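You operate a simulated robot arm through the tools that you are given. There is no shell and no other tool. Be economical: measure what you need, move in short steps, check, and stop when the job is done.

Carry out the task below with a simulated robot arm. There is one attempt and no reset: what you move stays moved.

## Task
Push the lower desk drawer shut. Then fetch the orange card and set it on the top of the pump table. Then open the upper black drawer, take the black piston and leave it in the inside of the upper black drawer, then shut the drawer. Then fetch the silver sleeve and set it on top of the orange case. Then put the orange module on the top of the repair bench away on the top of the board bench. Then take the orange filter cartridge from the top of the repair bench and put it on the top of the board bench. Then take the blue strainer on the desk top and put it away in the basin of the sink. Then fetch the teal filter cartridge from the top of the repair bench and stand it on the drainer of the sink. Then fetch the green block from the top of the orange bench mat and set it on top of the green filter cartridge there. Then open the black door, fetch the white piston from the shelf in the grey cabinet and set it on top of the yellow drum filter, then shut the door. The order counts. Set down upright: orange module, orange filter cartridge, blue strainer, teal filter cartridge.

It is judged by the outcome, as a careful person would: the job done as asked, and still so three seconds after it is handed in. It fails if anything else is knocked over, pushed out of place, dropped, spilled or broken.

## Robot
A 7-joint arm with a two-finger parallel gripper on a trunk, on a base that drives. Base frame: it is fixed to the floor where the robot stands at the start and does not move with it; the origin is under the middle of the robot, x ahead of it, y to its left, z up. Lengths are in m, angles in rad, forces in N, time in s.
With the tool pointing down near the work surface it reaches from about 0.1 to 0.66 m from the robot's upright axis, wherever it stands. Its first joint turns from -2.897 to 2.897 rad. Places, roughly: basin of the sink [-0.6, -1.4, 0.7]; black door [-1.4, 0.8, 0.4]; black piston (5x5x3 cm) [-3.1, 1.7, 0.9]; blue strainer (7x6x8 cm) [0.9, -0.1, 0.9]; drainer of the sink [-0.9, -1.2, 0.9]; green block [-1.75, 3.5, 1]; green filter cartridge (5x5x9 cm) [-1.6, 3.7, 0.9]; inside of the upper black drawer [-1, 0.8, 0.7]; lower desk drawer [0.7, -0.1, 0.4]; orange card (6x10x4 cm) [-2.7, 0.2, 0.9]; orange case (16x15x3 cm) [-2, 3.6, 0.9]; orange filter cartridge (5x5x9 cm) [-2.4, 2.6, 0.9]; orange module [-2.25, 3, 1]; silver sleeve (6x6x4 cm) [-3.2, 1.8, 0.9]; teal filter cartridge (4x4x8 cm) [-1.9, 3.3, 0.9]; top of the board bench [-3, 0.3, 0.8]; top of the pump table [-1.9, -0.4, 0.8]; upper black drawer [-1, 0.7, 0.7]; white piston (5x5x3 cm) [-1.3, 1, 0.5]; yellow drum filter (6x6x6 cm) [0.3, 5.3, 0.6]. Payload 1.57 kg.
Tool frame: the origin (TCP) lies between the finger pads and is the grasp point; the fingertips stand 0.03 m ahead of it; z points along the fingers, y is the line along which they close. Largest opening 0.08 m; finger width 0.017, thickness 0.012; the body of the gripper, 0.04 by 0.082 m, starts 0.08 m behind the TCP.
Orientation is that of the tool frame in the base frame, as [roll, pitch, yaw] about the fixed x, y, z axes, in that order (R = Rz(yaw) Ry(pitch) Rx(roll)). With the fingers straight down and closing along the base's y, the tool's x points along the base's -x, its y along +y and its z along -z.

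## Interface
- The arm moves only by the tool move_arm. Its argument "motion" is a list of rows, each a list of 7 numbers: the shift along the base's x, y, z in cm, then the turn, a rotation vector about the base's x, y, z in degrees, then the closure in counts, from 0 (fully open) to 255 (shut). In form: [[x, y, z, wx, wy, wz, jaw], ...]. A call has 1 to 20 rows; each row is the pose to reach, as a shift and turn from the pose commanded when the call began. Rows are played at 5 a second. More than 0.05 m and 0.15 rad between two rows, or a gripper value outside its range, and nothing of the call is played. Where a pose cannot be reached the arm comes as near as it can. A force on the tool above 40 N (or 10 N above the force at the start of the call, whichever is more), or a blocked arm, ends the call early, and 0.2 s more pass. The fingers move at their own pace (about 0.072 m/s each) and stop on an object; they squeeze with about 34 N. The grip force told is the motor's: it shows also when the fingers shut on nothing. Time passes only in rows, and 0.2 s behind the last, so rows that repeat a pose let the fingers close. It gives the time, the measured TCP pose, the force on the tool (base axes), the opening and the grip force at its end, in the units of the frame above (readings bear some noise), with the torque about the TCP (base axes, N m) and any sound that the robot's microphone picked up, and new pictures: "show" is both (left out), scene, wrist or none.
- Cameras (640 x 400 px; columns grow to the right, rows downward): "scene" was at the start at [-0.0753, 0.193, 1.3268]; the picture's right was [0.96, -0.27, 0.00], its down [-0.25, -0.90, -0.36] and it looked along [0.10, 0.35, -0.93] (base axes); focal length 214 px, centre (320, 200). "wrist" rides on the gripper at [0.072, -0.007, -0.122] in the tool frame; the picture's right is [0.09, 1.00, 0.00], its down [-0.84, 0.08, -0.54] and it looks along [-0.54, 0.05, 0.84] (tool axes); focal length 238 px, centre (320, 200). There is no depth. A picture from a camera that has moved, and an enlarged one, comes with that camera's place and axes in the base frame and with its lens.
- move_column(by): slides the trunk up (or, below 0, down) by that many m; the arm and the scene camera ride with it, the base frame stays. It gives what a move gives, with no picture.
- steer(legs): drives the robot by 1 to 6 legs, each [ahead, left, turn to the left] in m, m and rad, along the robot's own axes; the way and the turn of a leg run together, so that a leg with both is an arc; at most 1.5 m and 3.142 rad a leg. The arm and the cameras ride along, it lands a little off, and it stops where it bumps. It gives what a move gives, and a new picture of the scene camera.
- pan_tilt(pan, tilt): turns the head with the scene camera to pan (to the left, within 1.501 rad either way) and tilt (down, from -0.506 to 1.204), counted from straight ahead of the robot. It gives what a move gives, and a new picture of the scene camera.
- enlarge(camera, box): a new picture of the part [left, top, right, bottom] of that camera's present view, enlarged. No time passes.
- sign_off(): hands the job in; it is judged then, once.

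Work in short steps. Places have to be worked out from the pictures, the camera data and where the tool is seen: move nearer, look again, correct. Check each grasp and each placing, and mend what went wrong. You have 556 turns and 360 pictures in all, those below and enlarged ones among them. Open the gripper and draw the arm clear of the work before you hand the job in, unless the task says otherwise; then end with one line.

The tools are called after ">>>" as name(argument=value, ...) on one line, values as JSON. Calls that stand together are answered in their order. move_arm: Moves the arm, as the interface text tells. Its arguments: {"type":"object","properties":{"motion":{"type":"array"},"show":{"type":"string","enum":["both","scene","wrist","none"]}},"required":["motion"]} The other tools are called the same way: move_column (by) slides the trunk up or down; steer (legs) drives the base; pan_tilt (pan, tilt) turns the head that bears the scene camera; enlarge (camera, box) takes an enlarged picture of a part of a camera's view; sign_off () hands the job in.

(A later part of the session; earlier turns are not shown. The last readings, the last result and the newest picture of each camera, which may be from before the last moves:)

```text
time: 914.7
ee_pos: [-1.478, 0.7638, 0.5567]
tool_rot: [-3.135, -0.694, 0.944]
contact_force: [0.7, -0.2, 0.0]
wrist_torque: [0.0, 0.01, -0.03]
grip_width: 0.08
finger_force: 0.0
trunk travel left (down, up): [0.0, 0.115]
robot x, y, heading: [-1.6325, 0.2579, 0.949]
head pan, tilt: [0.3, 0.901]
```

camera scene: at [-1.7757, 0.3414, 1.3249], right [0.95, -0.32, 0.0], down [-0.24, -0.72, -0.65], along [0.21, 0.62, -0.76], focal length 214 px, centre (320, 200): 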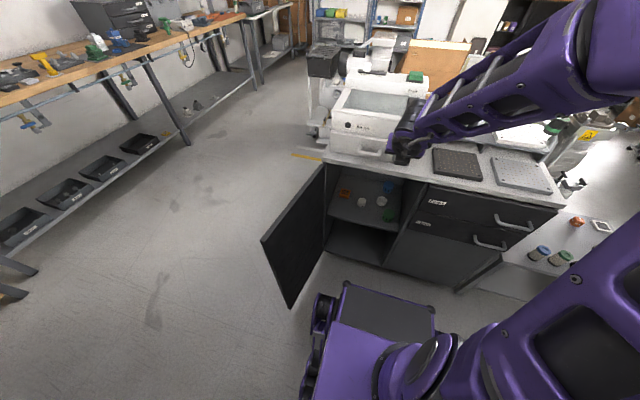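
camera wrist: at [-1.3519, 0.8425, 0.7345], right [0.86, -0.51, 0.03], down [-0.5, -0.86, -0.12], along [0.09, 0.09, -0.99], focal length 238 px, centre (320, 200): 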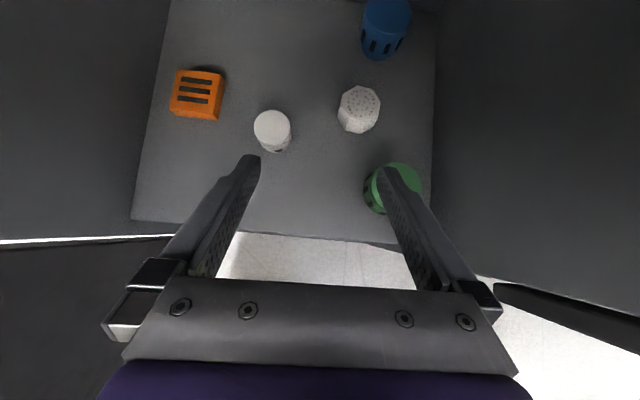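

The lower pose works here. I drive forward 13 cm so that the hand enters the opening above the shelf, and look.

>>> steer(legs=[[0.13, 0, 0]])

>>> enlarge(camera="wrist", box=[0, 0, 640, 400])

```text
time: 916.0
ee_pos: [-1.4025, 0.8704, 0.5543]
tool_rot: [-3.134, -0.695, 0.94]
contact_force: [0.5, 0.2, -0.6]
wrist_torque: [-0.01, 0.03, -0.02]
grip_width: 0.0798
finger_force: 0.1
trunk travel left (down, up): [0.0, 0.115]
robot x, y, heading: [-1.5614, 0.364, 0.947]
head pan, tilt: [0.3, 0.901]
camera scene: at [-1.7, 0.4449, 1.3216], right [0.95, -0.32, 0.0], down [-0.25, -0.74, -0.62], along [0.2, 0.59, -0.78], focal length 214 px, centre (320, 200)
```

scene: 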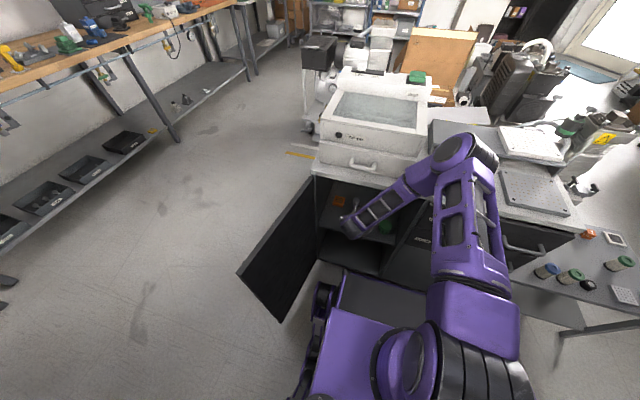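

```text
1.00 times, centred on (320, 200) of wrist (not enlarged: the box is as wide or as high as the picture)
camera zoom: at [-1.42, 0.8542, 0.6944], right [0.85, -0.53, 0.05], down [-0.52, -0.85, -0.12], along [0.11, 0.07, -0.99], focal length 238 px, centre (320, 200)
```

zoom: 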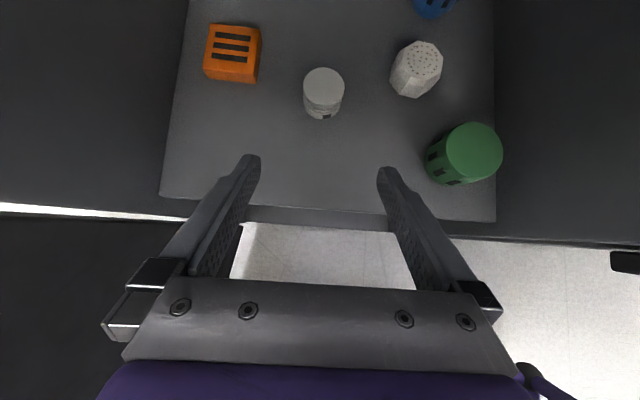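

The piston is dead ahead at (-1.327, 0.973). I advance over it and lower.

>>> move_arm(motion=[[1.7, 2.4, -2, 0, 0, 0, 0], [3.5, 4.8, -4, 0, 0, 0, 0], [5.2, 7.2, -5.5, 0, 0, 0, 0], [6.9, 9.6, -5.5, 0, 0, 0, 0], [6.9, 9.6, -7.2, 0, 0, 0, 0]], show="wrist")

```text
time: 917.2
ee_pos: [-1.3404, 0.9618, 0.4886]
tool_rot: [-3.132, -0.696, 0.948]
contact_force: [-0.6, -0.1, -0.4]
wrist_torque: [-0.01, 0.01, 0.01]
grip_width: 0.0799
finger_force: 0.1
trunk travel left (down, up): [0.0, 0.115]
robot x, y, heading: [-1.5577, 0.3662, 0.949]
head pan, tilt: [0.3, 0.901]
camera wrist: at [-1.3575, 0.9462, 0.6274], right [0.85, -0.52, 0.05], down [-0.51, -0.85, -0.12], along [0.11, 0.08, -0.99], focal length 238 px, centre (320, 200)
```

wrist: 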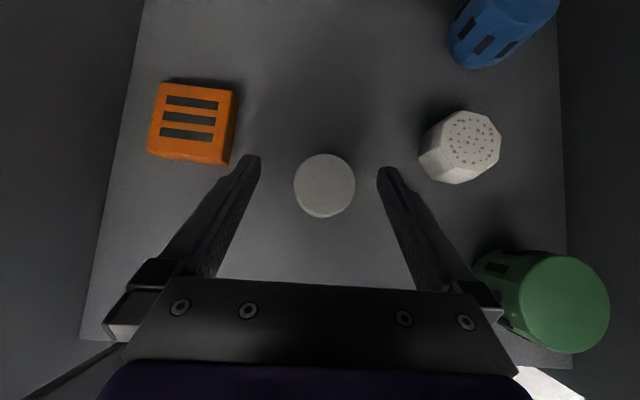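

>>> move_arm(motion=[[-0.5, -0.6, -0.8, 0, 0, 0, 30], [-0.8, -0.9, -1.8, 0, 0, 0, 60], [-0.8, -0.9, -1.8, 0, 0, 0, 60]], show="none")

```text
time: 918.0
ee_pos: [-1.335, 0.9599, 0.4727]
tool_rot: [-3.136, -0.709, 0.939]
contact_force: [8.0, 8.4, 30.0]
wrist_torque: [-0.08, -1.26, -0.09]
grip_width: 0.0632
finger_force: 0.9
trunk travel left (down, up): [0.0, 0.115]
robot x, y, heading: [-1.5596, 0.3669, 0.944]
head pan, tilt: [0.3, 0.901]
```

The fingertips touch the shelf, so I rise 4 mm and grip.

>>> move_arm(motion=[[-0.2, -0.3, 0.6, 0, 0, 0, 60], [-0.2, -0.3, 0.6, 0, 0, 0, 150], [-0.2, -0.3, 0.6, 0, 0, 0, 200], [-0.2, -0.3, 0.6, 0, 0, 0, 210], [-0.2, -0.3, 0.6, 0, 0, 0, 210]], show="wrist")

```text
time: 919.2
ee_pos: [-1.3461, 0.9524, 0.472]
tool_rot: [-3.131, -0.692, 0.943]
contact_force: [-1.1, -6.6, 14.9]
wrist_torque: [-0.27, -0.4, -0.17]
grip_width: 0.0404
finger_force: 34.4
trunk travel left (down, up): [0.0, 0.115]
robot x, y, heading: [-1.5588, 0.3673, 0.943]
head pan, tilt: [0.3, 0.901]
camera wrist: at [-1.3631, 0.9375, 0.611], right [0.85, -0.52, 0.05], down [-0.51, -0.85, -0.12], along [0.1, 0.07, -0.99], focal length 238 px, centre (320, 200)
```

wrist: 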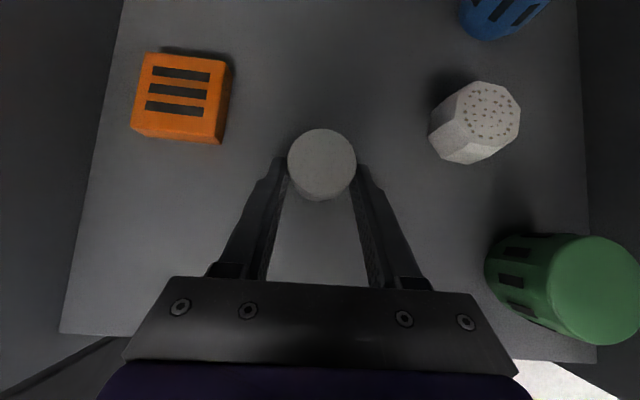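

The white piston is gripped (40 mm). I lift it 5 cm, then back the robot out.

>>> move_arm(motion=[[0, 0, 1, 0, 0, 0, 210], [0, 0, 3, 0, 0, 0, 210], [-0.6, -0.8, 5.5, 0, 0, 0, 210], [-2.5, -3.5, 6, 0, 0, 0, 210]], show="none")

>>> steer(legs=[[-0.13, 0, 0]])

```text
time: 920.2
ee_pos: [-1.3675, 0.9173, 0.5309]
tool_rot: [-3.134, -0.697, 0.939]
contact_force: [-0.8, 0.4, -0.9]
wrist_torque: [0.0, 0.01, -0.01]
grip_width: 0.0403
finger_force: 34.1
trunk travel left (down, up): [0.0, 0.115]
robot x, y, heading: [-1.5596, 0.368, 0.941]
head pan, tilt: [0.3, 0.901]
```

```text
time: 921.5
ee_pos: [-1.4441, 0.8127, 0.5318]
tool_rot: [-3.135, -0.695, 0.94]
contact_force: [-0.2, -0.8, -1.1]
wrist_torque: [0.0, 0.02, 0.0]
grip_width: 0.0408
finger_force: 33.9
trunk travel left (down, up): [0.0, 0.115]
robot x, y, heading: [-1.6335, 0.2612, 0.947]
head pan, tilt: [0.3, 0.901]
camera scene: at [-1.7761, 0.3398, 1.3216], right [0.95, -0.32, 0.0], down [-0.25, -0.74, -0.62], along [0.2, 0.59, -0.78], focal length 214 px, centre (320, 200)
```

scene: 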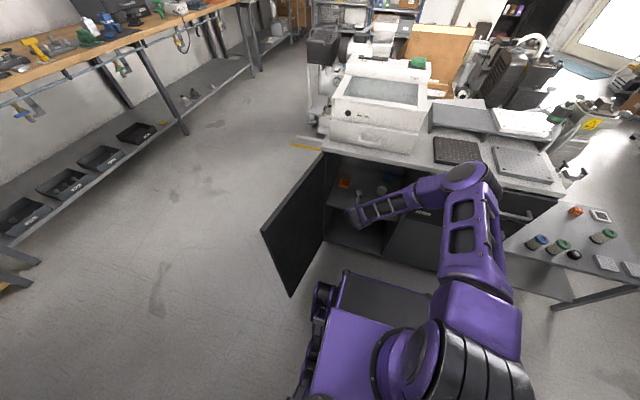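

The piston is out. I draw back a bit more and raise for travel.

>>> move_arm(motion=[[-2, -2.7, 0, 0, 0, 0, 210], [-3.5, -4.9, 2, 0, 0, 0, 210], [-3.5, -4.9, 6.5, 0, 0, 0, 210], [-3.5, -4.9, 11, 0, 0, 0, 210], [-3.5, -4.9, 15.5, 0, 0, 0, 210], [-3.5, -4.9, 20, 0, 0, 0, 210], [-3.5, -4.9, 24.5, 0, 0, 0, 210], [-3.5, -4.9, 29, 0, 0, 0, 210], [-3.5, -4.9, 33.5, 0, 0, 0, 210], [-3.5, -4.9, 38, 0, 0, 0, 210], [-3.5, -4.9, 42.5, 0, 0, 0, 210]], show="none")

```text
time: 923.9
ee_pos: [-1.4808, 0.7643, 0.9561]
tool_rot: [-3.136, -0.696, 0.94]
contact_force: [-0.3, 0.7, -1.4]
wrist_torque: [-0.01, 0.0, -0.01]
grip_width: 0.0403
finger_force: 33.9
trunk travel left (down, up): [0.0, 0.115]
robot x, y, heading: [-1.6381, 0.2583, 0.939]
head pan, tilt: [0.3, 0.901]
```

I drive out by the same way and turn to face the far end of the room.

>>> steer(legs=[[0, -0.18, 0], [0, 0, 1.576], [0, 0.12, 0], [1.25, 0, 0], [0, -0.85, 0], [0, 0, -1.571]])

>>> pan_tilt(pan=0.15, tilt=0.35)

```text
time: 949.7
ee_pos: [-1.9473, 1.9771, 0.9559]
tool_rot: [-3.135, -0.694, 0.94]
contact_force: [-0.5, -0.2, -1.5]
wrist_torque: [-0.02, -0.01, 0.03]
grip_width: 0.0405
finger_force: 34.1
trunk travel left (down, up): [0.0, 0.115]
robot x, y, heading: [-2.0978, 1.4674, 0.944]
head pan, tilt: [0.3, 0.901]
camera scene: at [-2.2435, 1.5523, 1.3216], right [0.95, -0.32, 0.0], down [-0.25, -0.74, -0.62], along [0.2, 0.59, -0.78], focal length 214 px, centre (320, 200)
```

scene: 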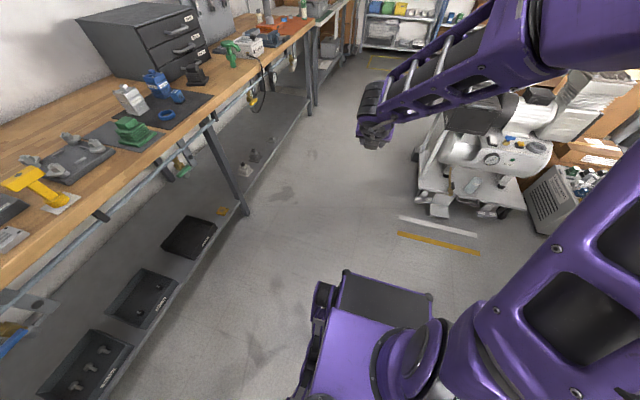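

```text
time: 950.6
ee_pos: [-1.9462, 1.9764, 0.9547]
tool_rot: [-3.134, -0.695, 0.941]
contact_force: [-0.2, 0.8, -0.6]
wrist_torque: [-0.01, 0.08, -0.01]
grip_width: 0.0402
finger_force: 34.1
trunk travel left (down, up): [0.0, 0.115]
robot x, y, heading: [-2.1026, 1.4699, 0.935]
head pan, tilt: [0.15, 0.351]
camera scene: at [-2.225, 1.5636, 1.3691], right [0.89, -0.46, 0.0], down [-0.16, -0.31, -0.94], along [0.43, 0.83, -0.34], focal length 214 px, centre (320, 200)
```

scene: 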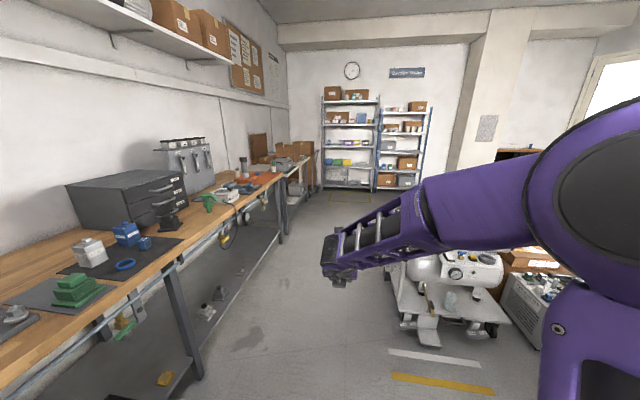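

The yellow drum filter should be on the left shelf rack at the far wall (z≈0.6). I drive along between the bench and the cart.

>>> steer(legs=[[0, 0.24, 0.008], [1.3, 0, 0], [1.3, 0, 0]])

>>> enlarge(camera="scene", box=[180, 20, 500, 240])

```text
time: 965.8
ee_pos: [-0.5952, 4.212, 0.9553]
tool_rot: [-3.136, -0.693, 0.927]
contact_force: [-0.6, -0.3, -1.1]
wrist_torque: [0.0, 0.02, -0.03]
grip_width: 0.0404
finger_force: 33.6
trunk travel left (down, up): [0.0, 0.115]
robot x, y, heading: [-0.7568, 3.7092, 0.929]
head pan, tilt: [0.15, 0.351]
camera scene: at [-0.8788, 3.8038, 1.3691], right [0.88, -0.47, 0.0], down [-0.16, -0.3, -0.94], along [0.44, 0.83, -0.34], focal length 214 px, centre (320, 200)
```

scene: 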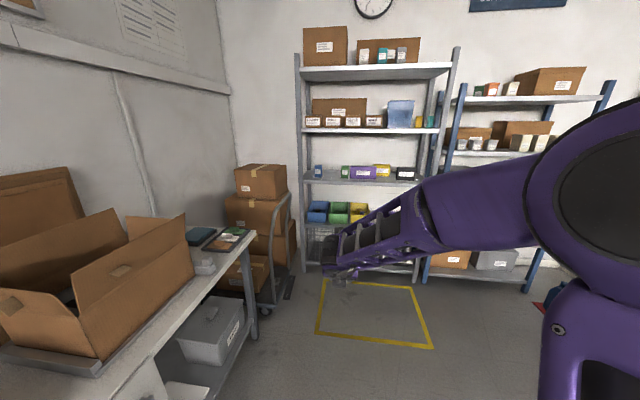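

```text
1.82 times, centred on (340, 130) of scene
camera zoom: at [-0.8788, 3.8038, 1.3691], right [0.88, -0.47, 0.0], down [-0.16, -0.3, -0.94], along [0.44, 0.83, -0.34], focal length 390 px, centre (284, 327)
```

zoom: 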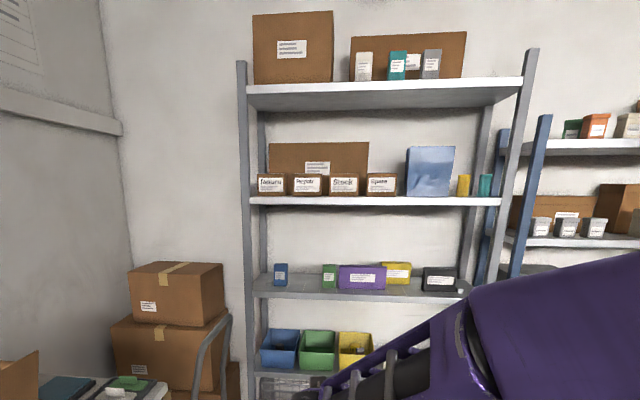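

>>> enlarge(camera="scene", box=[300, 190, 380, 240])

```text
8.00 times, centred on (340, 215) of scene
camera zoom: at [-0.8788, 3.8038, 1.3691], right [0.88, -0.47, 0.0], down [-0.16, -0.3, -0.94], along [0.44, 0.83, -0.34], focal length 1716 px, centre (160, 80)
```

zoom: 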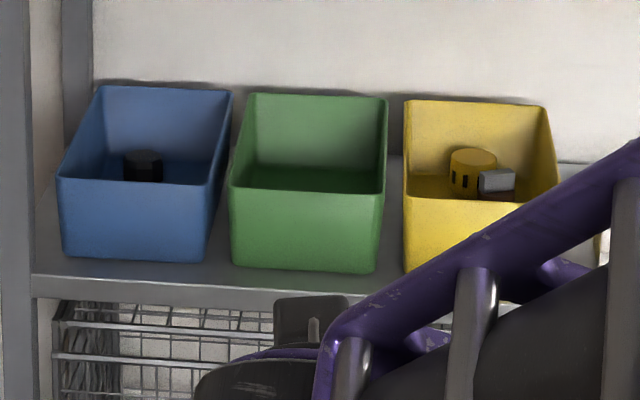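

The drum filter stands inside the yellow bin on the lower shelf, with its top about level with the bin rim (z≈0.61). I lower the arm to shelf-gap height here and drive closer.

>>> move_arm(motion=[[0, 0, -4.5, 0, 0, 0, 210], [0, 0, -9, 0, 0, 0, 210], [0, 0, -13.5, 0, 0, 0, 210], [0, 0, -18, 0, 0, 0, 210], [0, 0, -22, 0, 0, 0, 210]], show="none")

>>> steer(legs=[[1.0, -0.06, 0.018]])

>>> pan_tilt(pan=0.25, tilt=0.7)

```text
time: 967.0
ee_pos: [-0.5957, 4.2113, 0.7355]
tool_rot: [-3.134, -0.696, 0.925]
contact_force: [-0.1, 0.2, -1.7]
wrist_torque: [0.03, 0.01, -0.01]
grip_width: 0.0404
finger_force: 33.8
trunk travel left (down, up): [0.0, 0.115]
robot x, y, heading: [-0.7558, 3.7097, 0.927]
head pan, tilt: [0.15, 0.351]
```

```text
time: 972.2
ee_pos: [0.0366, 4.9835, 0.7343]
tool_rot: [-3.134, -0.694, 0.942]
contact_force: [0.5, 0.0, -0.7]
wrist_torque: [0.03, -0.02, 0.02]
grip_width: 0.0403
finger_force: 34.4
trunk travel left (down, up): [0.0, 0.115]
robot x, y, heading: [-0.1184, 4.4868, 0.943]
head pan, tilt: [0.15, 0.351]
camera scene: at [-0.2404, 4.5719, 1.3691], right [0.89, -0.46, 0.0], down [-0.16, -0.31, -0.94], along [0.43, 0.83, -0.34], focal length 214 px, centre (320, 200)
```

scene: 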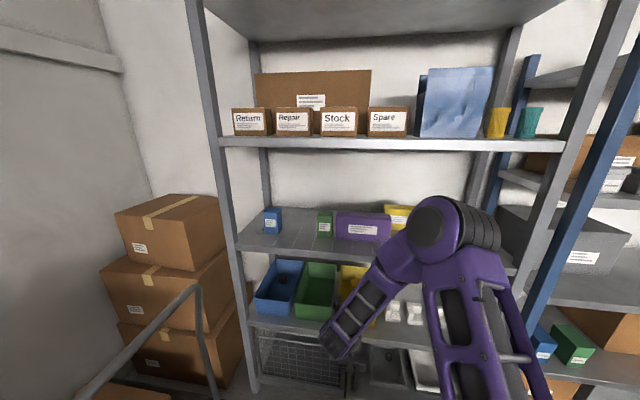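

```text
time: 973.0
ee_pos: [0.0365, 4.9832, 0.735]
tool_rot: [-3.135, -0.695, 0.943]
contact_force: [-0.3, 0.7, -0.7]
wrist_torque: [0.01, 0.06, 0.01]
grip_width: 0.0401
finger_force: 33.2
trunk travel left (down, up): [0.0, 0.115]
robot x, y, heading: [-0.1165, 4.4836, 0.946]
head pan, tilt: [0.25, 0.7]
camera scene: at [-0.2518, 4.5682, 1.3378], right [0.93, -0.37, 0.0], down [-0.24, -0.6, -0.77], along [0.28, 0.71, -0.64], focal length 214 px, centre (320, 200)
```

scene: 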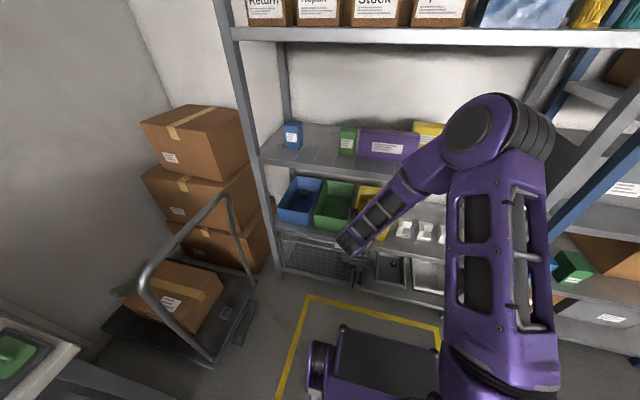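

I drive the last 18 cm so the shelf is within reach while the elbow stays clear of it, and look with the wrist camera.

>>> steer(legs=[[0.17, 0, 0]])

>>> move_arm(motion=[[2, -1.4, -1, 0, 0, 0, 210], [4.4, -3, -2, 0, 0, 0, 210]], show="wrist")

```text
time: 974.5
ee_pos: [0.1339, 5.1208, 0.735]
tool_rot: [-3.137, -0.694, 0.942]
contact_force: [0.2, -0.4, -0.9]
wrist_torque: [0.0, 0.03, -0.04]
grip_width: 0.0401
finger_force: 33.5
trunk travel left (down, up): [0.0, 0.115]
robot x, y, heading: [-0.0183, 4.6187, 0.945]
head pan, tilt: [0.25, 0.7]
camera scene: at [-0.1537, 4.7041, 1.3377], right [0.93, -0.37, 0.0], down [-0.24, -0.6, -0.76], along [0.28, 0.71, -0.64], focal length 214 px, centre (320, 200)
```

scene: 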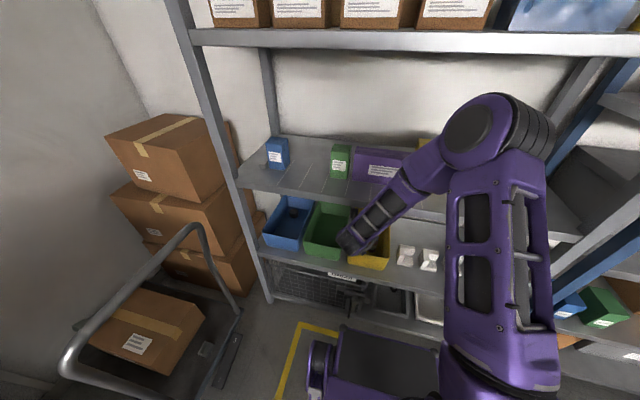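

```text
time: 975.1
ee_pos: [0.1782, 5.0906, 0.7169]
tool_rot: [-3.135, -0.695, 0.944]
contact_force: [-0.4, -0.8, -0.9]
wrist_torque: [-0.03, -0.02, -0.03]
grip_width: 0.0405
finger_force: 33.9
trunk travel left (down, up): [0.0, 0.115]
robot x, y, heading: [-0.0188, 4.6176, 0.947]
head pan, tilt: [0.25, 0.7]
camera wrist: at [0.1602, 5.075, 0.8542], right [0.85, -0.52, 0.05], down [-0.52, -0.85, -0.12], along [0.11, 0.07, -0.99], focal length 238 px, centre (320, 200)
```

wrist: 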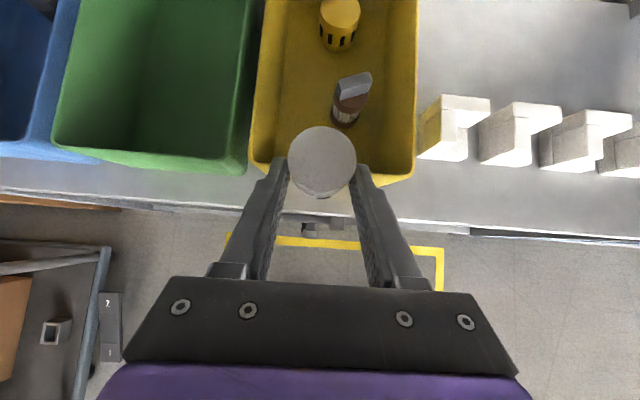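

I see the drum filter at about (0.324, 5.268), with another small stack in front of it. I carry the piston in at z≈0.685, over that stack and under the upper shelf.

>>> move_arm(motion=[[1.3, 1.6, -1.5, 0, 0, 0, 210], [3.9, 4.9, -3, 0, 0, 0, 210], [6.5, 8.1, -3.2, 0, 0, 0, 210], [9, 11.2, -3.2, 0, 0, 0, 210]], show="wrist")

```text
time: 976.3
ee_pos: [0.2427, 5.1818, 0.6683]
tool_rot: [-3.135, -0.645, 0.974]
contact_force: [0.3, 0.2, -0.4]
wrist_torque: [0.05, -0.04, -0.02]
grip_width: 0.0403
finger_force: 33.7
trunk travel left (down, up): [0.0, 0.115]
robot x, y, heading: [-0.0209, 4.6121, 0.946]
head pan, tilt: [0.25, 0.7]
stopped in row 4: the arm was blocked; the commanded pose is now the measured one
camera wrist: at [0.2287, 5.1711, 0.8069], right [0.87, -0.5, 0.05], down [-0.49, -0.87, -0.07], along [0.08, 0.04, -1.0], focal length 238 px, centre (320, 200)
```

wrist: 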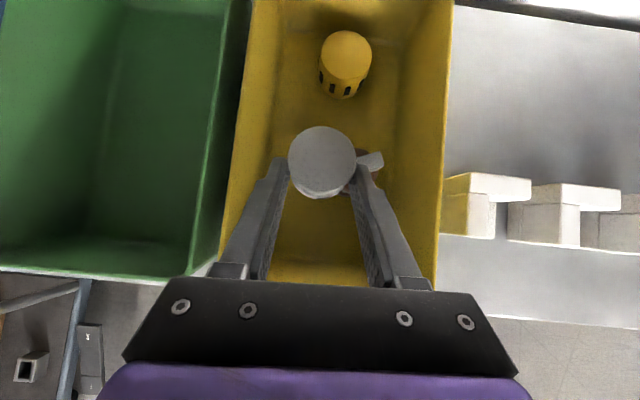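

>>> enlarge(camera="scene", box=[230, 60, 600, 300])

```text
1.67 times, centred on (415, 180) of scene
camera zoom: at [-0.1584, 4.6966, 1.3374], right [0.93, -0.36, 0.0], down [-0.23, -0.6, -0.77], along [0.28, 0.71, -0.64], focal length 358 px, centre (162, 233)
```

zoom: 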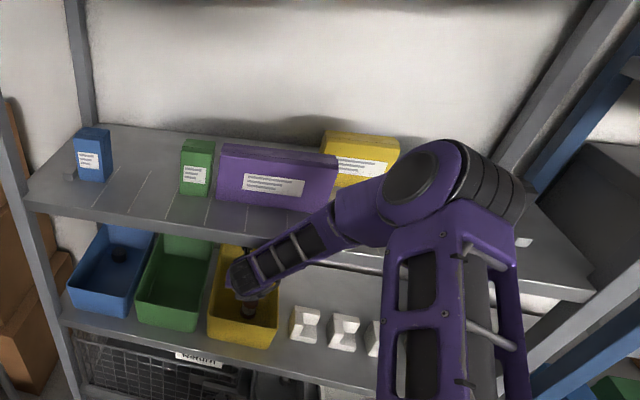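

The forearm is against the shelf edge because I am too close. I raise 3 cm, back the base 10 cm, and then extend further instead.

>>> move_arm(motion=[[-0.3, -0.4, 1.5, 0, 0, 0, 210], [-0.9, -1.2, 3, 2.4, -1.8, -1.5, 210], [-1.8, -2.4, 4, 2.4, -1.8, -1.5, 210]], show="none")

>>> steer(legs=[[-0.08, 0, 0]])

```text
time: 977.1
ee_pos: [0.2306, 5.1636, 0.7132]
tool_rot: [-3.138, -0.709, 0.945]
contact_force: [0.0, 0.2, -1.1]
wrist_torque: [-0.01, 0.0, -0.01]
grip_width: 0.0405
finger_force: 34.0
trunk travel left (down, up): [0.0, 0.115]
robot x, y, heading: [-0.0239, 4.6148, 0.951]
head pan, tilt: [0.25, 0.7]
```

```text
time: 978.2
ee_pos: [0.1847, 5.0985, 0.7106]
tool_rot: [-3.137, -0.707, 0.944]
contact_force: [-0.4, -0.6, -0.4]
wrist_torque: [-0.04, 0.02, 0.01]
grip_width: 0.0401
finger_force: 34.1
trunk travel left (down, up): [0.0, 0.115]
robot x, y, heading: [-0.0671, 4.5532, 0.949]
head pan, tilt: [0.25, 0.7]
camera scene: at [-0.2017, 4.6366, 1.3378], right [0.93, -0.36, 0.0], down [-0.24, -0.6, -0.76], along [0.28, 0.71, -0.64], focal length 214 px, centre (320, 200)
```

scene: 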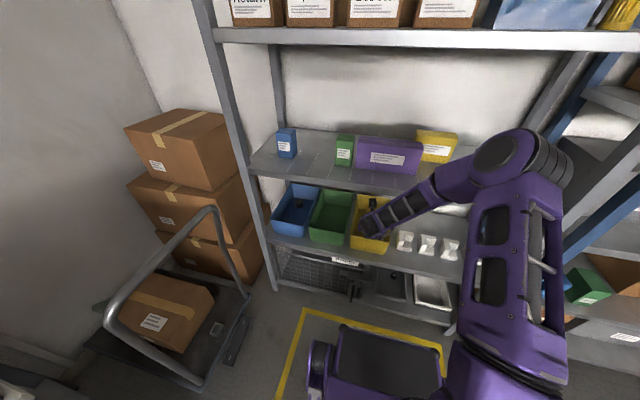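

>>> steer(legs=[[0.035, 0, 0]])

>>> move_arm(motion=[[1.8, 2.2, -0.7, 0, 0, 0, 210], [3.9, 4.7, -1.4, 0, 0, 0, 210], [6, 7.2, -2, 0, 0, 0, 210], [8.1, 9.8, -2.2, 0, 0, 0, 210]], show="none")

```text
time: 979.0
ee_pos: [0.2038, 5.127, 0.7109]
tool_rot: [-3.138, -0.706, 0.944]
contact_force: [0.5, -1.0, -0.5]
wrist_torque: [0.01, 0.04, 0.03]
grip_width: 0.0408
finger_force: 34.2
trunk travel left (down, up): [0.0, 0.115]
robot x, y, heading: [-0.0449, 4.5746, 0.945]
head pan, tilt: [0.25, 0.7]
camera scene: at [-0.1814, 4.665, 1.3377], right [0.93, -0.37, 0.0], down [-0.24, -0.6, -0.76], along [0.28, 0.71, -0.64], focal length 214 px, centre (320, 200)
```

scene: 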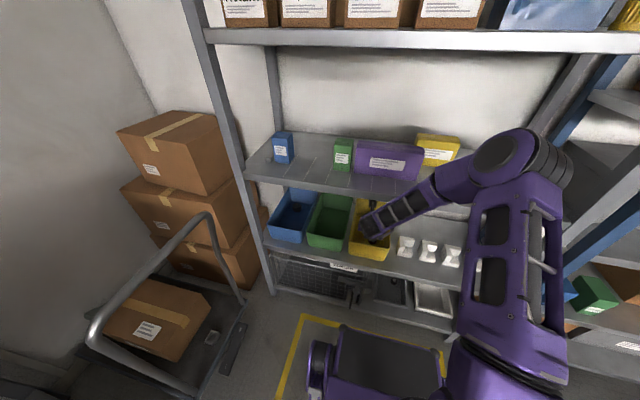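

```text
time: 980.2
ee_pos: [0.2374, 5.1882, 0.6485]
tool_rot: [3.138, -0.598, 1.003]
contact_force: [1.0, -0.1, -1.1]
wrist_torque: [-0.01, 0.04, 0.0]
grip_width: 0.0404
finger_force: 34.0
trunk travel left (down, up): [0.0, 0.115]
robot x, y, heading: [-0.046, 4.5776, 0.947]
head pan, tilt: [0.25, 0.7]
stopped in row 4: the arm was blocked; the commanded pose is now the measured one
```

Blocked again by the upper shelf's underside. I pull back a little, level the tool, and plan to pass left of the small stack, lower down.

>>> move_arm(motion=[[-0.6, -0.4, 1.2, 0, 0, 0, 210], [-1.5, -1.5, 2.5, 3, -2.2, -2, 210], [-3, -3.5, 3.5, 4.6, -3.3, -3.4, 210], [-5, -5, 4, 4.6, -3.3, -3.4, 210]], show="wrist")

```text
time: 981.2
ee_pos: [0.1929, 5.1417, 0.6923]
tool_rot: [3.135, -0.708, 0.938]
contact_force: [1.1, -0.3, -0.7]
wrist_torque: [0.02, 0.04, -0.02]
grip_width: 0.0404
finger_force: 34.3
trunk travel left (down, up): [0.0, 0.115]
robot x, y, heading: [-0.0522, 4.5752, 0.95]
head pan, tilt: [0.25, 0.7]
camera wrist: at [0.1719, 5.1256, 0.8317], right [0.84, -0.53, 0.06], down [-0.52, -0.84, -0.13], along [0.12, 0.08, -0.99], focal length 238 px, centre (320, 200)
```

wrist: 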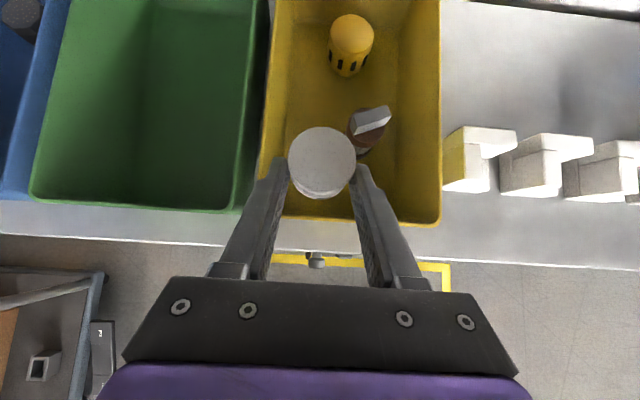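

I nudge the base forward 3 cm, then pass the piston left of the stack at z≈0.656.

>>> steer(legs=[[0.03, 0, 0]])

>>> move_arm(motion=[[-1.3, 0.9, -1.7, 0, 0, 0, 210], [0.2, 3, -3.4, 0, 0, 0, 210], [2.2, 5.8, -3.5, 0, 0, 0, 210], [4.3, 8.6, -3.5, 0, 0, 0, 210]], show="wrist")

```text
time: 982.1
ee_pos: [0.2088, 5.1645, 0.6929]
tool_rot: [3.136, -0.706, 0.942]
contact_force: [0.0, 0.5, 0.1]
wrist_torque: [-0.03, -0.04, -0.02]
grip_width: 0.0401
finger_force: 34.2
trunk travel left (down, up): [0.0, 0.115]
robot x, y, heading: [-0.0297, 4.6006, 0.951]
head pan, tilt: [0.25, 0.7]
camera scene: at [-0.1661, 4.6861, 1.3377], right [0.93, -0.36, 0.0], down [-0.23, -0.6, -0.76], along [0.28, 0.71, -0.64], focal length 214 px, centre (320, 200)
```

scene: 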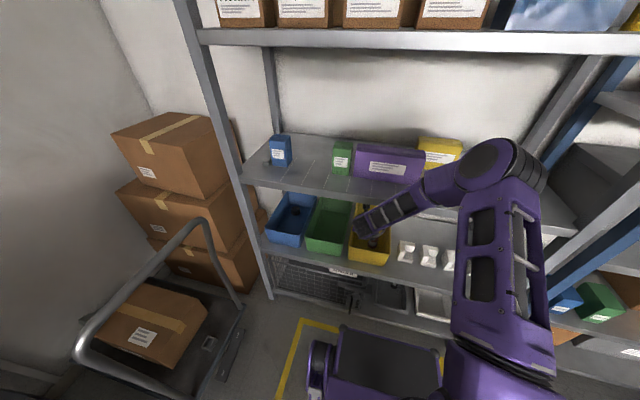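

```text
time: 983.2
ee_pos: [0.2146, 5.2191, 0.65]
tool_rot: [3.127, -0.659, 0.994]
contact_force: [8.9, 2.2, 75.8]
wrist_torque: [1.75, 0.78, 0.74]
grip_width: 0.0401
finger_force: 34.0
trunk travel left (down, up): [0.0, 0.115]
robot x, y, heading: [-0.0341, 4.5955, 0.956]
head pan, tilt: [0.25, 0.7]
stopped in row 4: the force on the tool passed its limit at 54 N (the readings are from after the stop); the commanded pose is now the measured one
camera wrist: at [0.199, 5.2087, 0.7884], right [0.87, -0.49, 0.07], down [-0.49, -0.87, -0.08], along [0.1, 0.04, -0.99], focal length 238 px, centre (320, 200)
```

wrist: 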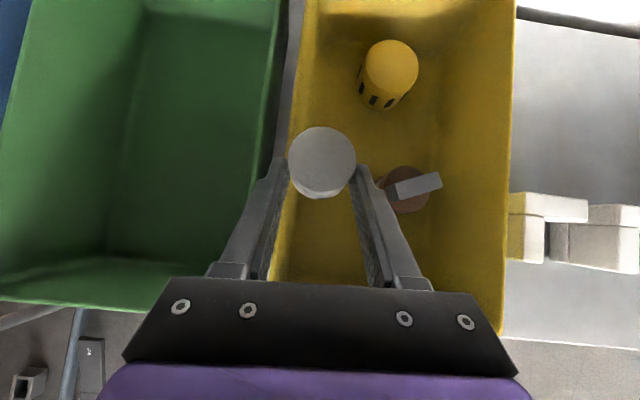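

The left finger is bearing on the bin's side wall. I lift off at once, then go forward past the stack and right over the drum.

>>> move_arm(motion=[[0, 0, 1, 0, 0, 0, 210], [0.3, 0, 2, 2.1, -1.5, -2.8, 210], [2, 2.6, 2.2, 2.1, -1.5, -2.8, 210], [4.5, 5.2, 2.2, 2.1, -1.5, -2.8, 210]], show="wrist")

```text
time: 983.5
ee_pos: [0.2161, 5.2186, 0.6493]
tool_rot: [3.122, -0.66, 0.996]
contact_force: [-1.5, -9.0, 72.7]
wrist_torque: [1.36, 0.98, 0.72]
grip_width: 0.0404
finger_force: 34.3
trunk travel left (down, up): [0.0, 0.115]
robot x, y, heading: [-0.0358, 4.5919, 0.951]
head pan, tilt: [0.25, 0.7]
stopped in row 1: the force on the tool passed its limit at 104 N (the readings are from after the stop); the commanded pose is now the measured one
camera wrist: at [0.1987, 5.2087, 0.7884], right [0.87, -0.49, 0.07], down [-0.48, -0.87, -0.08], along [0.1, 0.04, -0.99], focal length 238 px, centre (320, 200)
```

wrist: 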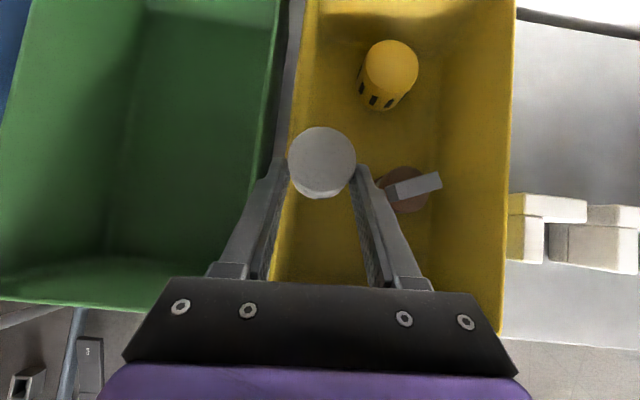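

>>> move_arm(motion=[[-0.3, -0.9, 0, 0, 0, 0, 210], [-0.6, -1.8, 0, 0, 0, 0, 210], [-1.2, -3.2, 0.5, 0, 0, 0, 210]], show="none")

```text
time: 984.3
ee_pos: [0.2076, 5.1946, 0.6481]
tool_rot: [3.122, -0.658, 0.991]
contact_force: [6.5, 25.0, 26.3]
wrist_torque: [1.45, 0.3, -0.71]
grip_width: 0.0401
finger_force: 34.1
trunk travel left (down, up): [0.0, 0.115]
robot x, y, heading: [-0.0356, 4.5895, 0.949]
head pan, tilt: [0.25, 0.7]
```

>>> move_arm(motion=[[-0.6, -1.3, 0, 0, 0, 0, 210], [-1, -3, 0, 0, 0, 0, 210], [-1.5, -5, 0.5, 0, 0, 0, 210], [-1.5, -6.5, 2, 3.3, -2.4, -2.7, 210], [-1.5, -6.5, 3.5, 3.3, -2.4, -2.7, 210]], show="wrist")

```text
time: 985.5
ee_pos: [0.1905, 5.1262, 0.6796]
tool_rot: [3.12, -0.717, 0.948]
contact_force: [0.3, -0.2, 0.0]
wrist_torque: [-0.01, -0.02, 0.01]
grip_width: 0.0404
finger_force: 33.8
trunk travel left (down, up): [0.0, 0.115]
robot x, y, heading: [-0.0331, 4.5944, 0.949]
head pan, tilt: [0.25, 0.7]
camera wrist: at [0.168, 5.1108, 0.8169], right [0.84, -0.54, 0.08], down [-0.52, -0.84, -0.14], along [0.14, 0.08, -0.99], focal length 238 px, centre (320, 200)
```

wrist: 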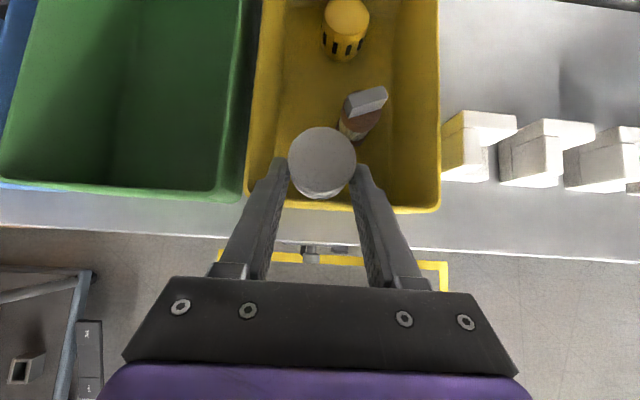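

Freed, and nothing in the bin moved. The elbow seems to be further forward than I assumed, so I should stand further back and stretch the arm more. I back 7 cm and test the reach above the bin front.

>>> steer(legs=[[-0.08, 0, 0]])

>>> move_arm(motion=[[1.5, 2.2, 0.5, 0, 0, 0, 210], [3.2, 4.6, 0.5, 0, 0, 0, 210], [4.9, 7, 0.5, 0, 0, 0, 210], [6.6, 9.4, 0.5, 0, 0, 0, 210]], show="none")

```text
time: 986.5
ee_pos: [0.1454, 5.0636, 0.6784]
tool_rot: [3.12, -0.719, 0.948]
contact_force: [0.1, -0.7, -0.9]
wrist_torque: [-0.03, 0.03, 0.0]
grip_width: 0.0403
finger_force: 34.1
trunk travel left (down, up): [0.0, 0.115]
robot x, y, heading: [-0.0762, 4.5307, 0.952]
head pan, tilt: [0.25, 0.7]
camera scene: at [-0.2146, 4.6156, 1.3378], right [0.93, -0.36, 0.0], down [-0.23, -0.6, -0.76], along [0.28, 0.71, -0.64], focal length 214 px, centre (320, 200)
```

scene: 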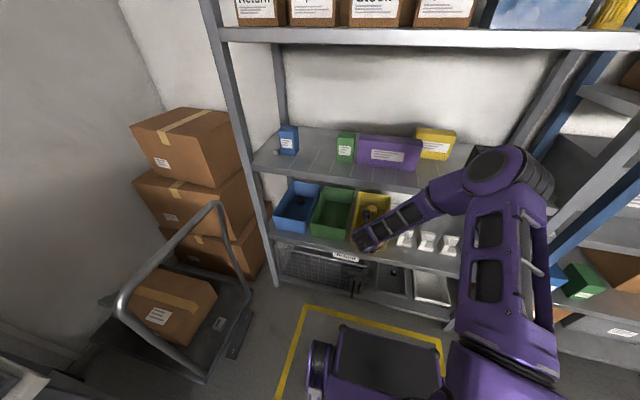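

```text
time: 987.5
ee_pos: [0.2113, 5.1597, 0.685]
tool_rot: [3.118, -0.717, 0.95]
contact_force: [-0.1, 0.1, -0.4]
wrist_torque: [0.0, 0.0, 0.03]
grip_width: 0.0403
finger_force: 33.9
trunk travel left (down, up): [0.0, 0.115]
robot x, y, heading: [-0.0808, 4.5285, 0.953]
head pan, tilt: [0.25, 0.7]
```

No block so far. I carry on towards the drum at this height (no picture).

>>> move_arm(motion=[[2.4, 2.5, 0, 0, 0, 0, 210], [4.9, 5, 0, 0, 0, 0, 210], [7.3, 7.4, -0.2, 0, 0, 0, 210], [9.7, 9.8, -0.5, 0, 0, 0, 210]], show="none")

```text
time: 988.7
ee_pos: [0.2548, 5.233, 0.6255]
tool_rot: [3.116, -0.606, 1.017]
contact_force: [-0.8, 1.1, 2.2]
wrist_torque: [-0.13, 0.08, -0.03]
grip_width: 0.0403
finger_force: 34.2
trunk travel left (down, up): [0.0, 0.115]
robot x, y, heading: [-0.0788, 4.5292, 0.951]
head pan, tilt: [0.25, 0.7]
stopped in row 4: the arm was blocked; the commanded pose is now the measured one
```

It got 5 cm further. I retreat, back the base another 6 cm, and extend again.

>>> move_arm(motion=[[-1.2, -1.8, 0.3, 0, 0, 0, 210], [-2.6, -4, 1.5, 2, -1.4, -1, 210], [-4.2, -6.5, 3.5, 4.5, -3.3, -3.8, 210], [-6, -9.5, 5.5, 5, -3.7, -4, 210]], show="none")

```text
time: 989.7
ee_pos: [0.1951, 5.138, 0.6829]
tool_rot: [3.11, -0.719, 0.952]
contact_force: [0.1, 0.5, -0.8]
wrist_torque: [-0.04, 0.01, -0.03]
grip_width: 0.0403
finger_force: 34.1
trunk travel left (down, up): [0.0, 0.115]
robot x, y, heading: [-0.0772, 4.5272, 0.951]
head pan, tilt: [0.25, 0.7]
```

>>> steer(legs=[[-0.07, 0, -0.005]])

```text
time: 990.8
ee_pos: [0.1584, 5.0795, 0.6824]
tool_rot: [3.111, -0.717, 0.947]
contact_force: [0.3, 0.2, -1.4]
wrist_torque: [-0.02, 0.02, 0.02]
grip_width: 0.0402
finger_force: 34.2
trunk travel left (down, up): [0.0, 0.115]
robot x, y, heading: [-0.1214, 4.4737, 0.946]
head pan, tilt: [0.25, 0.7]
camera scene: at [-0.2563, 4.5577, 1.3378], right [0.93, -0.37, 0.0], down [-0.24, -0.6, -0.76], along [0.28, 0.71, -0.64], focal length 214 px, centre (320, 200)
```

scene: 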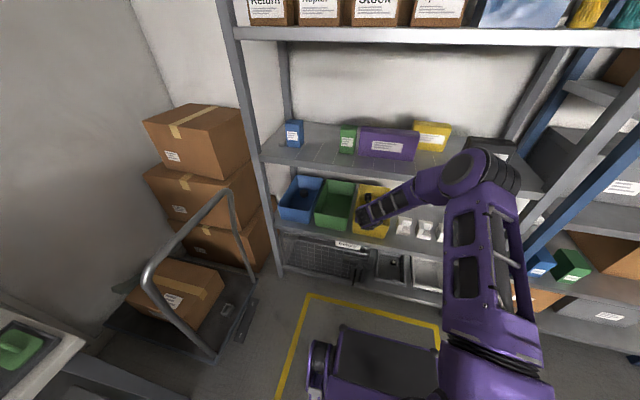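

>>> move_arm(motion=[[2.6, 4, 0.3, 0, 0, 0, 210], [5.3, 8, 0.3, 0, 0, 0, 210], [7.5, 11.3, 0.3, 0, 0, 0, 210], [9.7, 14.5, 0.2, 0, 0, 0, 210], [12.3, 16.2, 0, 0, 0, 0, 210], [15, 17.9, 0, 0, 0, 0, 210]], show="none")

```text
time: 992.1
ee_pos: [0.2728, 5.2348, 0.6699]
tool_rot: [3.108, -0.707, 0.958]
contact_force: [0.4, -0.5, -1.6]
wrist_torque: [-0.02, 0.0, -0.02]
grip_width: 0.0402
finger_force: 33.9
out of reach, approached as far as the arm can: row 5, 6
trunk travel left (down, up): [0.0, 0.115]
robot x, y, heading: [-0.1197, 4.4727, 0.951]
head pan, tilt: [0.25, 0.7]
```

No block this time, only 3.6 cm short of reach. I creep the base forward by that much.

>>> steer(legs=[[0.036, 0, 0]])

```text
time: 993.0
ee_pos: [0.2958, 5.2574, 0.6531]
tool_rot: [3.109, -0.685, 0.952]
contact_force: [-0.4, -0.3, -1.1]
wrist_torque: [-0.06, 0.02, 0.01]
grip_width: 0.0402
finger_force: 33.7
trunk travel left (down, up): [0.0, 0.115]
robot x, y, heading: [-0.0972, 4.5029, 0.947]
head pan, tilt: [0.25, 0.7]
camera scene: at [-0.2338, 4.5895, 1.3371], right [0.93, -0.37, 0.0], down [-0.24, -0.6, -0.76], along [0.28, 0.71, -0.65], focal length 214 px, centre (320, 200)
```

scene: 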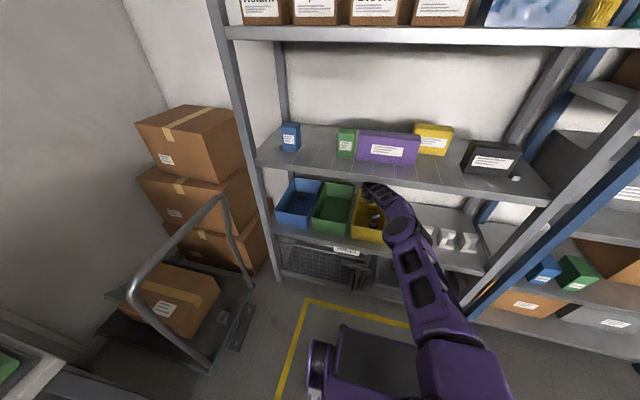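

>>> move_arm(motion=[[0.6, 0, 0, 0, 0, 0, 210], [1.2, 0, 0, 0, 0, 0, 210]], show="wrist")

```text
time: 993.6
ee_pos: [0.3106, 5.2519, 0.6542]
tool_rot: [3.11, -0.69, 0.953]
contact_force: [1.1, -0.5, -0.3]
wrist_torque: [-0.02, 0.03, 0.02]
grip_width: 0.0402
finger_force: 34.3
out of reach, approached as far as the arm can: row 2
trunk travel left (down, up): [0.0, 0.115]
robot x, y, heading: [-0.1001, 4.5001, 0.944]
head pan, tilt: [0.25, 0.7]
camera wrist: at [0.2882, 5.239, 0.7931], right [0.84, -0.54, 0.08], down [-0.53, -0.84, -0.11], along [0.13, 0.05, -0.99], focal length 238 px, centre (320, 200)
```

wrist: 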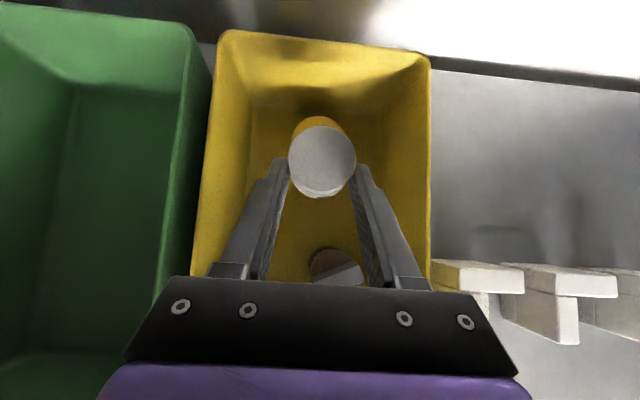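

The views now agree the drum top is at (0.341, 5.293) with z≈0.58, so 3.3 cm further in. I creep forward by that.

>>> steer(legs=[[0.036, 0, 0]])

```text
time: 994.5
ee_pos: [0.3251, 5.2772, 0.6358]
tool_rot: [3.108, -0.668, 0.957]
contact_force: [-0.8, 0.5, -1.3]
wrist_torque: [0.01, -0.02, -0.03]
grip_width: 0.0405
finger_force: 34.1
trunk travel left (down, up): [0.0, 0.115]
robot x, y, heading: [-0.0787, 4.5293, 0.947]
head pan, tilt: [0.25, 0.7]
camera scene: at [-0.2132, 4.619, 1.337], right [0.93, -0.37, 0.0], down [-0.24, -0.6, -0.76], along [0.28, 0.71, -0.65], focal length 214 px, centre (320, 200)
```

scene: 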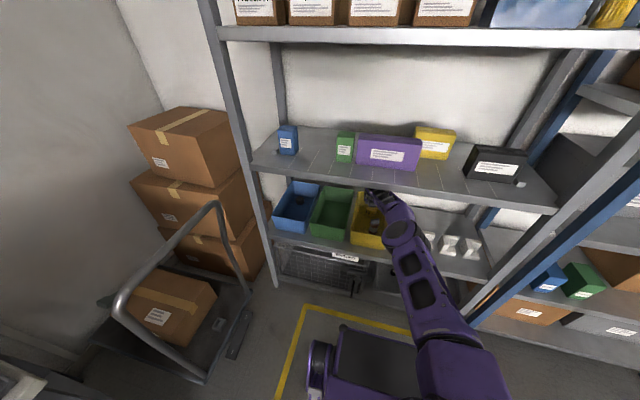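

The piston is within 6 mm of the drum's centre. I lower slowly until it touches.

>>> move_arm(motion=[[0.3, 0, -0.6, 1, -0.8, 0, 210], [0.4, 0, -1.2, 1.2, -0.9, 0, 210], [0.4, 0, -1.8, 1.2, -0.9, 0, 210]], show="none")

```text
time: 995.3
ee_pos: [0.3289, 5.2735, 0.6203]
tool_rot: [3.106, -0.697, 0.955]
contact_force: [1.3, -0.3, 0.0]
wrist_torque: [0.01, -0.01, 0.01]
grip_width: 0.0404
finger_force: 34.2
out of reach, approached as far as the arm can: row 3
trunk travel left (down, up): [0.0, 0.115]
robot x, y, heading: [-0.0798, 4.5266, 0.949]
head pan, tilt: [0.25, 0.7]
no pictures are left
```

>>> move_arm(motion=[[0.1, 0.1, -0.6, 0, 0, 0, 210], [0.1, 0.1, -1.2, 0, 0, 0, 210], [0.1, 0.1, -1.8, 0, 0, 0, 210]], show="none")

```text
time: 996.1
ee_pos: [0.329, 5.2657, 0.6078]
tool_rot: [3.106, -0.7, 0.957]
contact_force: [-0.3, 1.4, 5.5]
wrist_torque: [0.2, 0.01, 0.02]
grip_width: 0.0403
finger_force: 33.8
out of reach, approached as far as the arm can: row 1, 2, 3
trunk travel left (down, up): [0.0, 0.115]
robot x, y, heading: [-0.0759, 4.5293, 0.947]
head pan, tilt: [0.25, 0.7]
no pictures are left
```

It touches (5 N) at the expected height, but reach pulled it back about 1.3 cm. I lift slightly, creep the base 1.4 cm forward, and set down again.

>>> move_arm(motion=[[0.1, 0.3, 0.5, 0, 0, 0, 210], [0.1, 0.5, 1, 0, 0, 0, 210]], show="none")

>>> steer(legs=[[0.018, 0, 0]])

```text
time: 996.7
ee_pos: [0.3301, 5.2711, 0.6144]
tool_rot: [3.107, -0.693, 0.959]
contact_force: [0.3, 0.1, -1.0]
wrist_torque: [0.01, -0.01, -0.01]
grip_width: 0.0403
finger_force: 33.6
trunk travel left (down, up): [0.0, 0.115]
robot x, y, heading: [-0.0817, 4.5294, 0.948]
head pan, tilt: [0.25, 0.7]
no pictures are left
```

```text
time: 997.5
ee_pos: [0.3397, 5.2853, 0.6158]
tool_rot: [3.106, -0.695, 0.956]
contact_force: [1.1, 0.0, -1.6]
wrist_torque: [0.01, 0.01, 0.03]
grip_width: 0.0403
finger_force: 34.0
trunk travel left (down, up): [0.0, 0.115]
robot x, y, heading: [-0.0689, 4.5426, 0.948]
head pan, tilt: [0.25, 0.7]
```

>>> move_arm(motion=[[-0.9, -0.7, 0, 0, 0, 0, 210], [-0.9, -0.7, -0.5, 0, 0, 0, 210], [-0.9, -0.7, -0.9, 0, 0, 0, 210]], show="none")

```text
time: 998.2
ee_pos: [0.3315, 5.2793, 0.6066]
tool_rot: [3.106, -0.699, 0.956]
contact_force: [-0.6, -0.8, 3.6]
wrist_torque: [0.07, 0.1, 0.08]
grip_width: 0.0405
finger_force: 33.2
trunk travel left (down, up): [0.0, 0.115]
robot x, y, heading: [-0.07, 4.5453, 0.945]
head pan, tilt: [0.25, 0.7]
no pictures are left
```

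The piston is centred on the drum, in contact at 3.6 N. I open the fingers fully (they clear the piston and the stack on both sides) and back straight out.

>>> move_arm(motion=[[0, 0, 0, 0, 0, 0, 170], [0, 0, 0, 0, 0, 0, 110], [0, 0, 0, 0, 0, 0, 40], [0, 0, 0, 0, 0, 0, 0], [0, 0, 0, 0, 0, 0, 0]], show="none")

>>> steer(legs=[[-0.09, 0, 0]])

```text
time: 999.5
ee_pos: [0.3321, 5.279, 0.6063]
tool_rot: [3.107, -0.696, 0.956]
contact_force: [-0.2, 0.5, 0.2]
wrist_torque: [-0.02, 0.0, -0.01]
grip_width: 0.0799
finger_force: 0.0
trunk travel left (down, up): [0.0, 0.115]
robot x, y, heading: [-0.0691, 4.5428, 0.946]
head pan, tilt: [0.25, 0.7]
no pictures are left
```

```text
time: 1000.5
ee_pos: [0.2806, 5.2062, 0.6054]
tool_rot: [3.107, -0.697, 0.959]
contact_force: [-0.7, 1.0, -0.6]
wrist_torque: [-0.02, 0.0, -0.01]
grip_width: 0.0802
finger_force: 0.0
trunk travel left (down, up): [0.0, 0.115]
robot x, y, heading: [-0.1202, 4.4701, 0.949]
head pan, tilt: [0.25, 0.7]
```

No contact. I raise clear of the bin.

>>> move_arm(motion=[[0, 0, 2.5, 0, 0, 0, 0], [-0.3, -0.4, 5, 0, 0, 0, 0], [-0.8, -1.1, 7.5, 0, 0, 0, 0]], show="none")

```text
time: 1001.4
ee_pos: [0.2729, 5.1935, 0.6753]
tool_rot: [3.105, -0.692, 0.96]
contact_force: [0.6, 1.1, 1.4]
wrist_torque: [-0.02, 0.01, 0.01]
grip_width: 0.0801
finger_force: 0.1
trunk travel left (down, up): [0.0, 0.115]
robot x, y, heading: [-0.1253, 4.4729, 0.951]
head pan, tilt: [0.25, 0.7]
no pictures are left
```

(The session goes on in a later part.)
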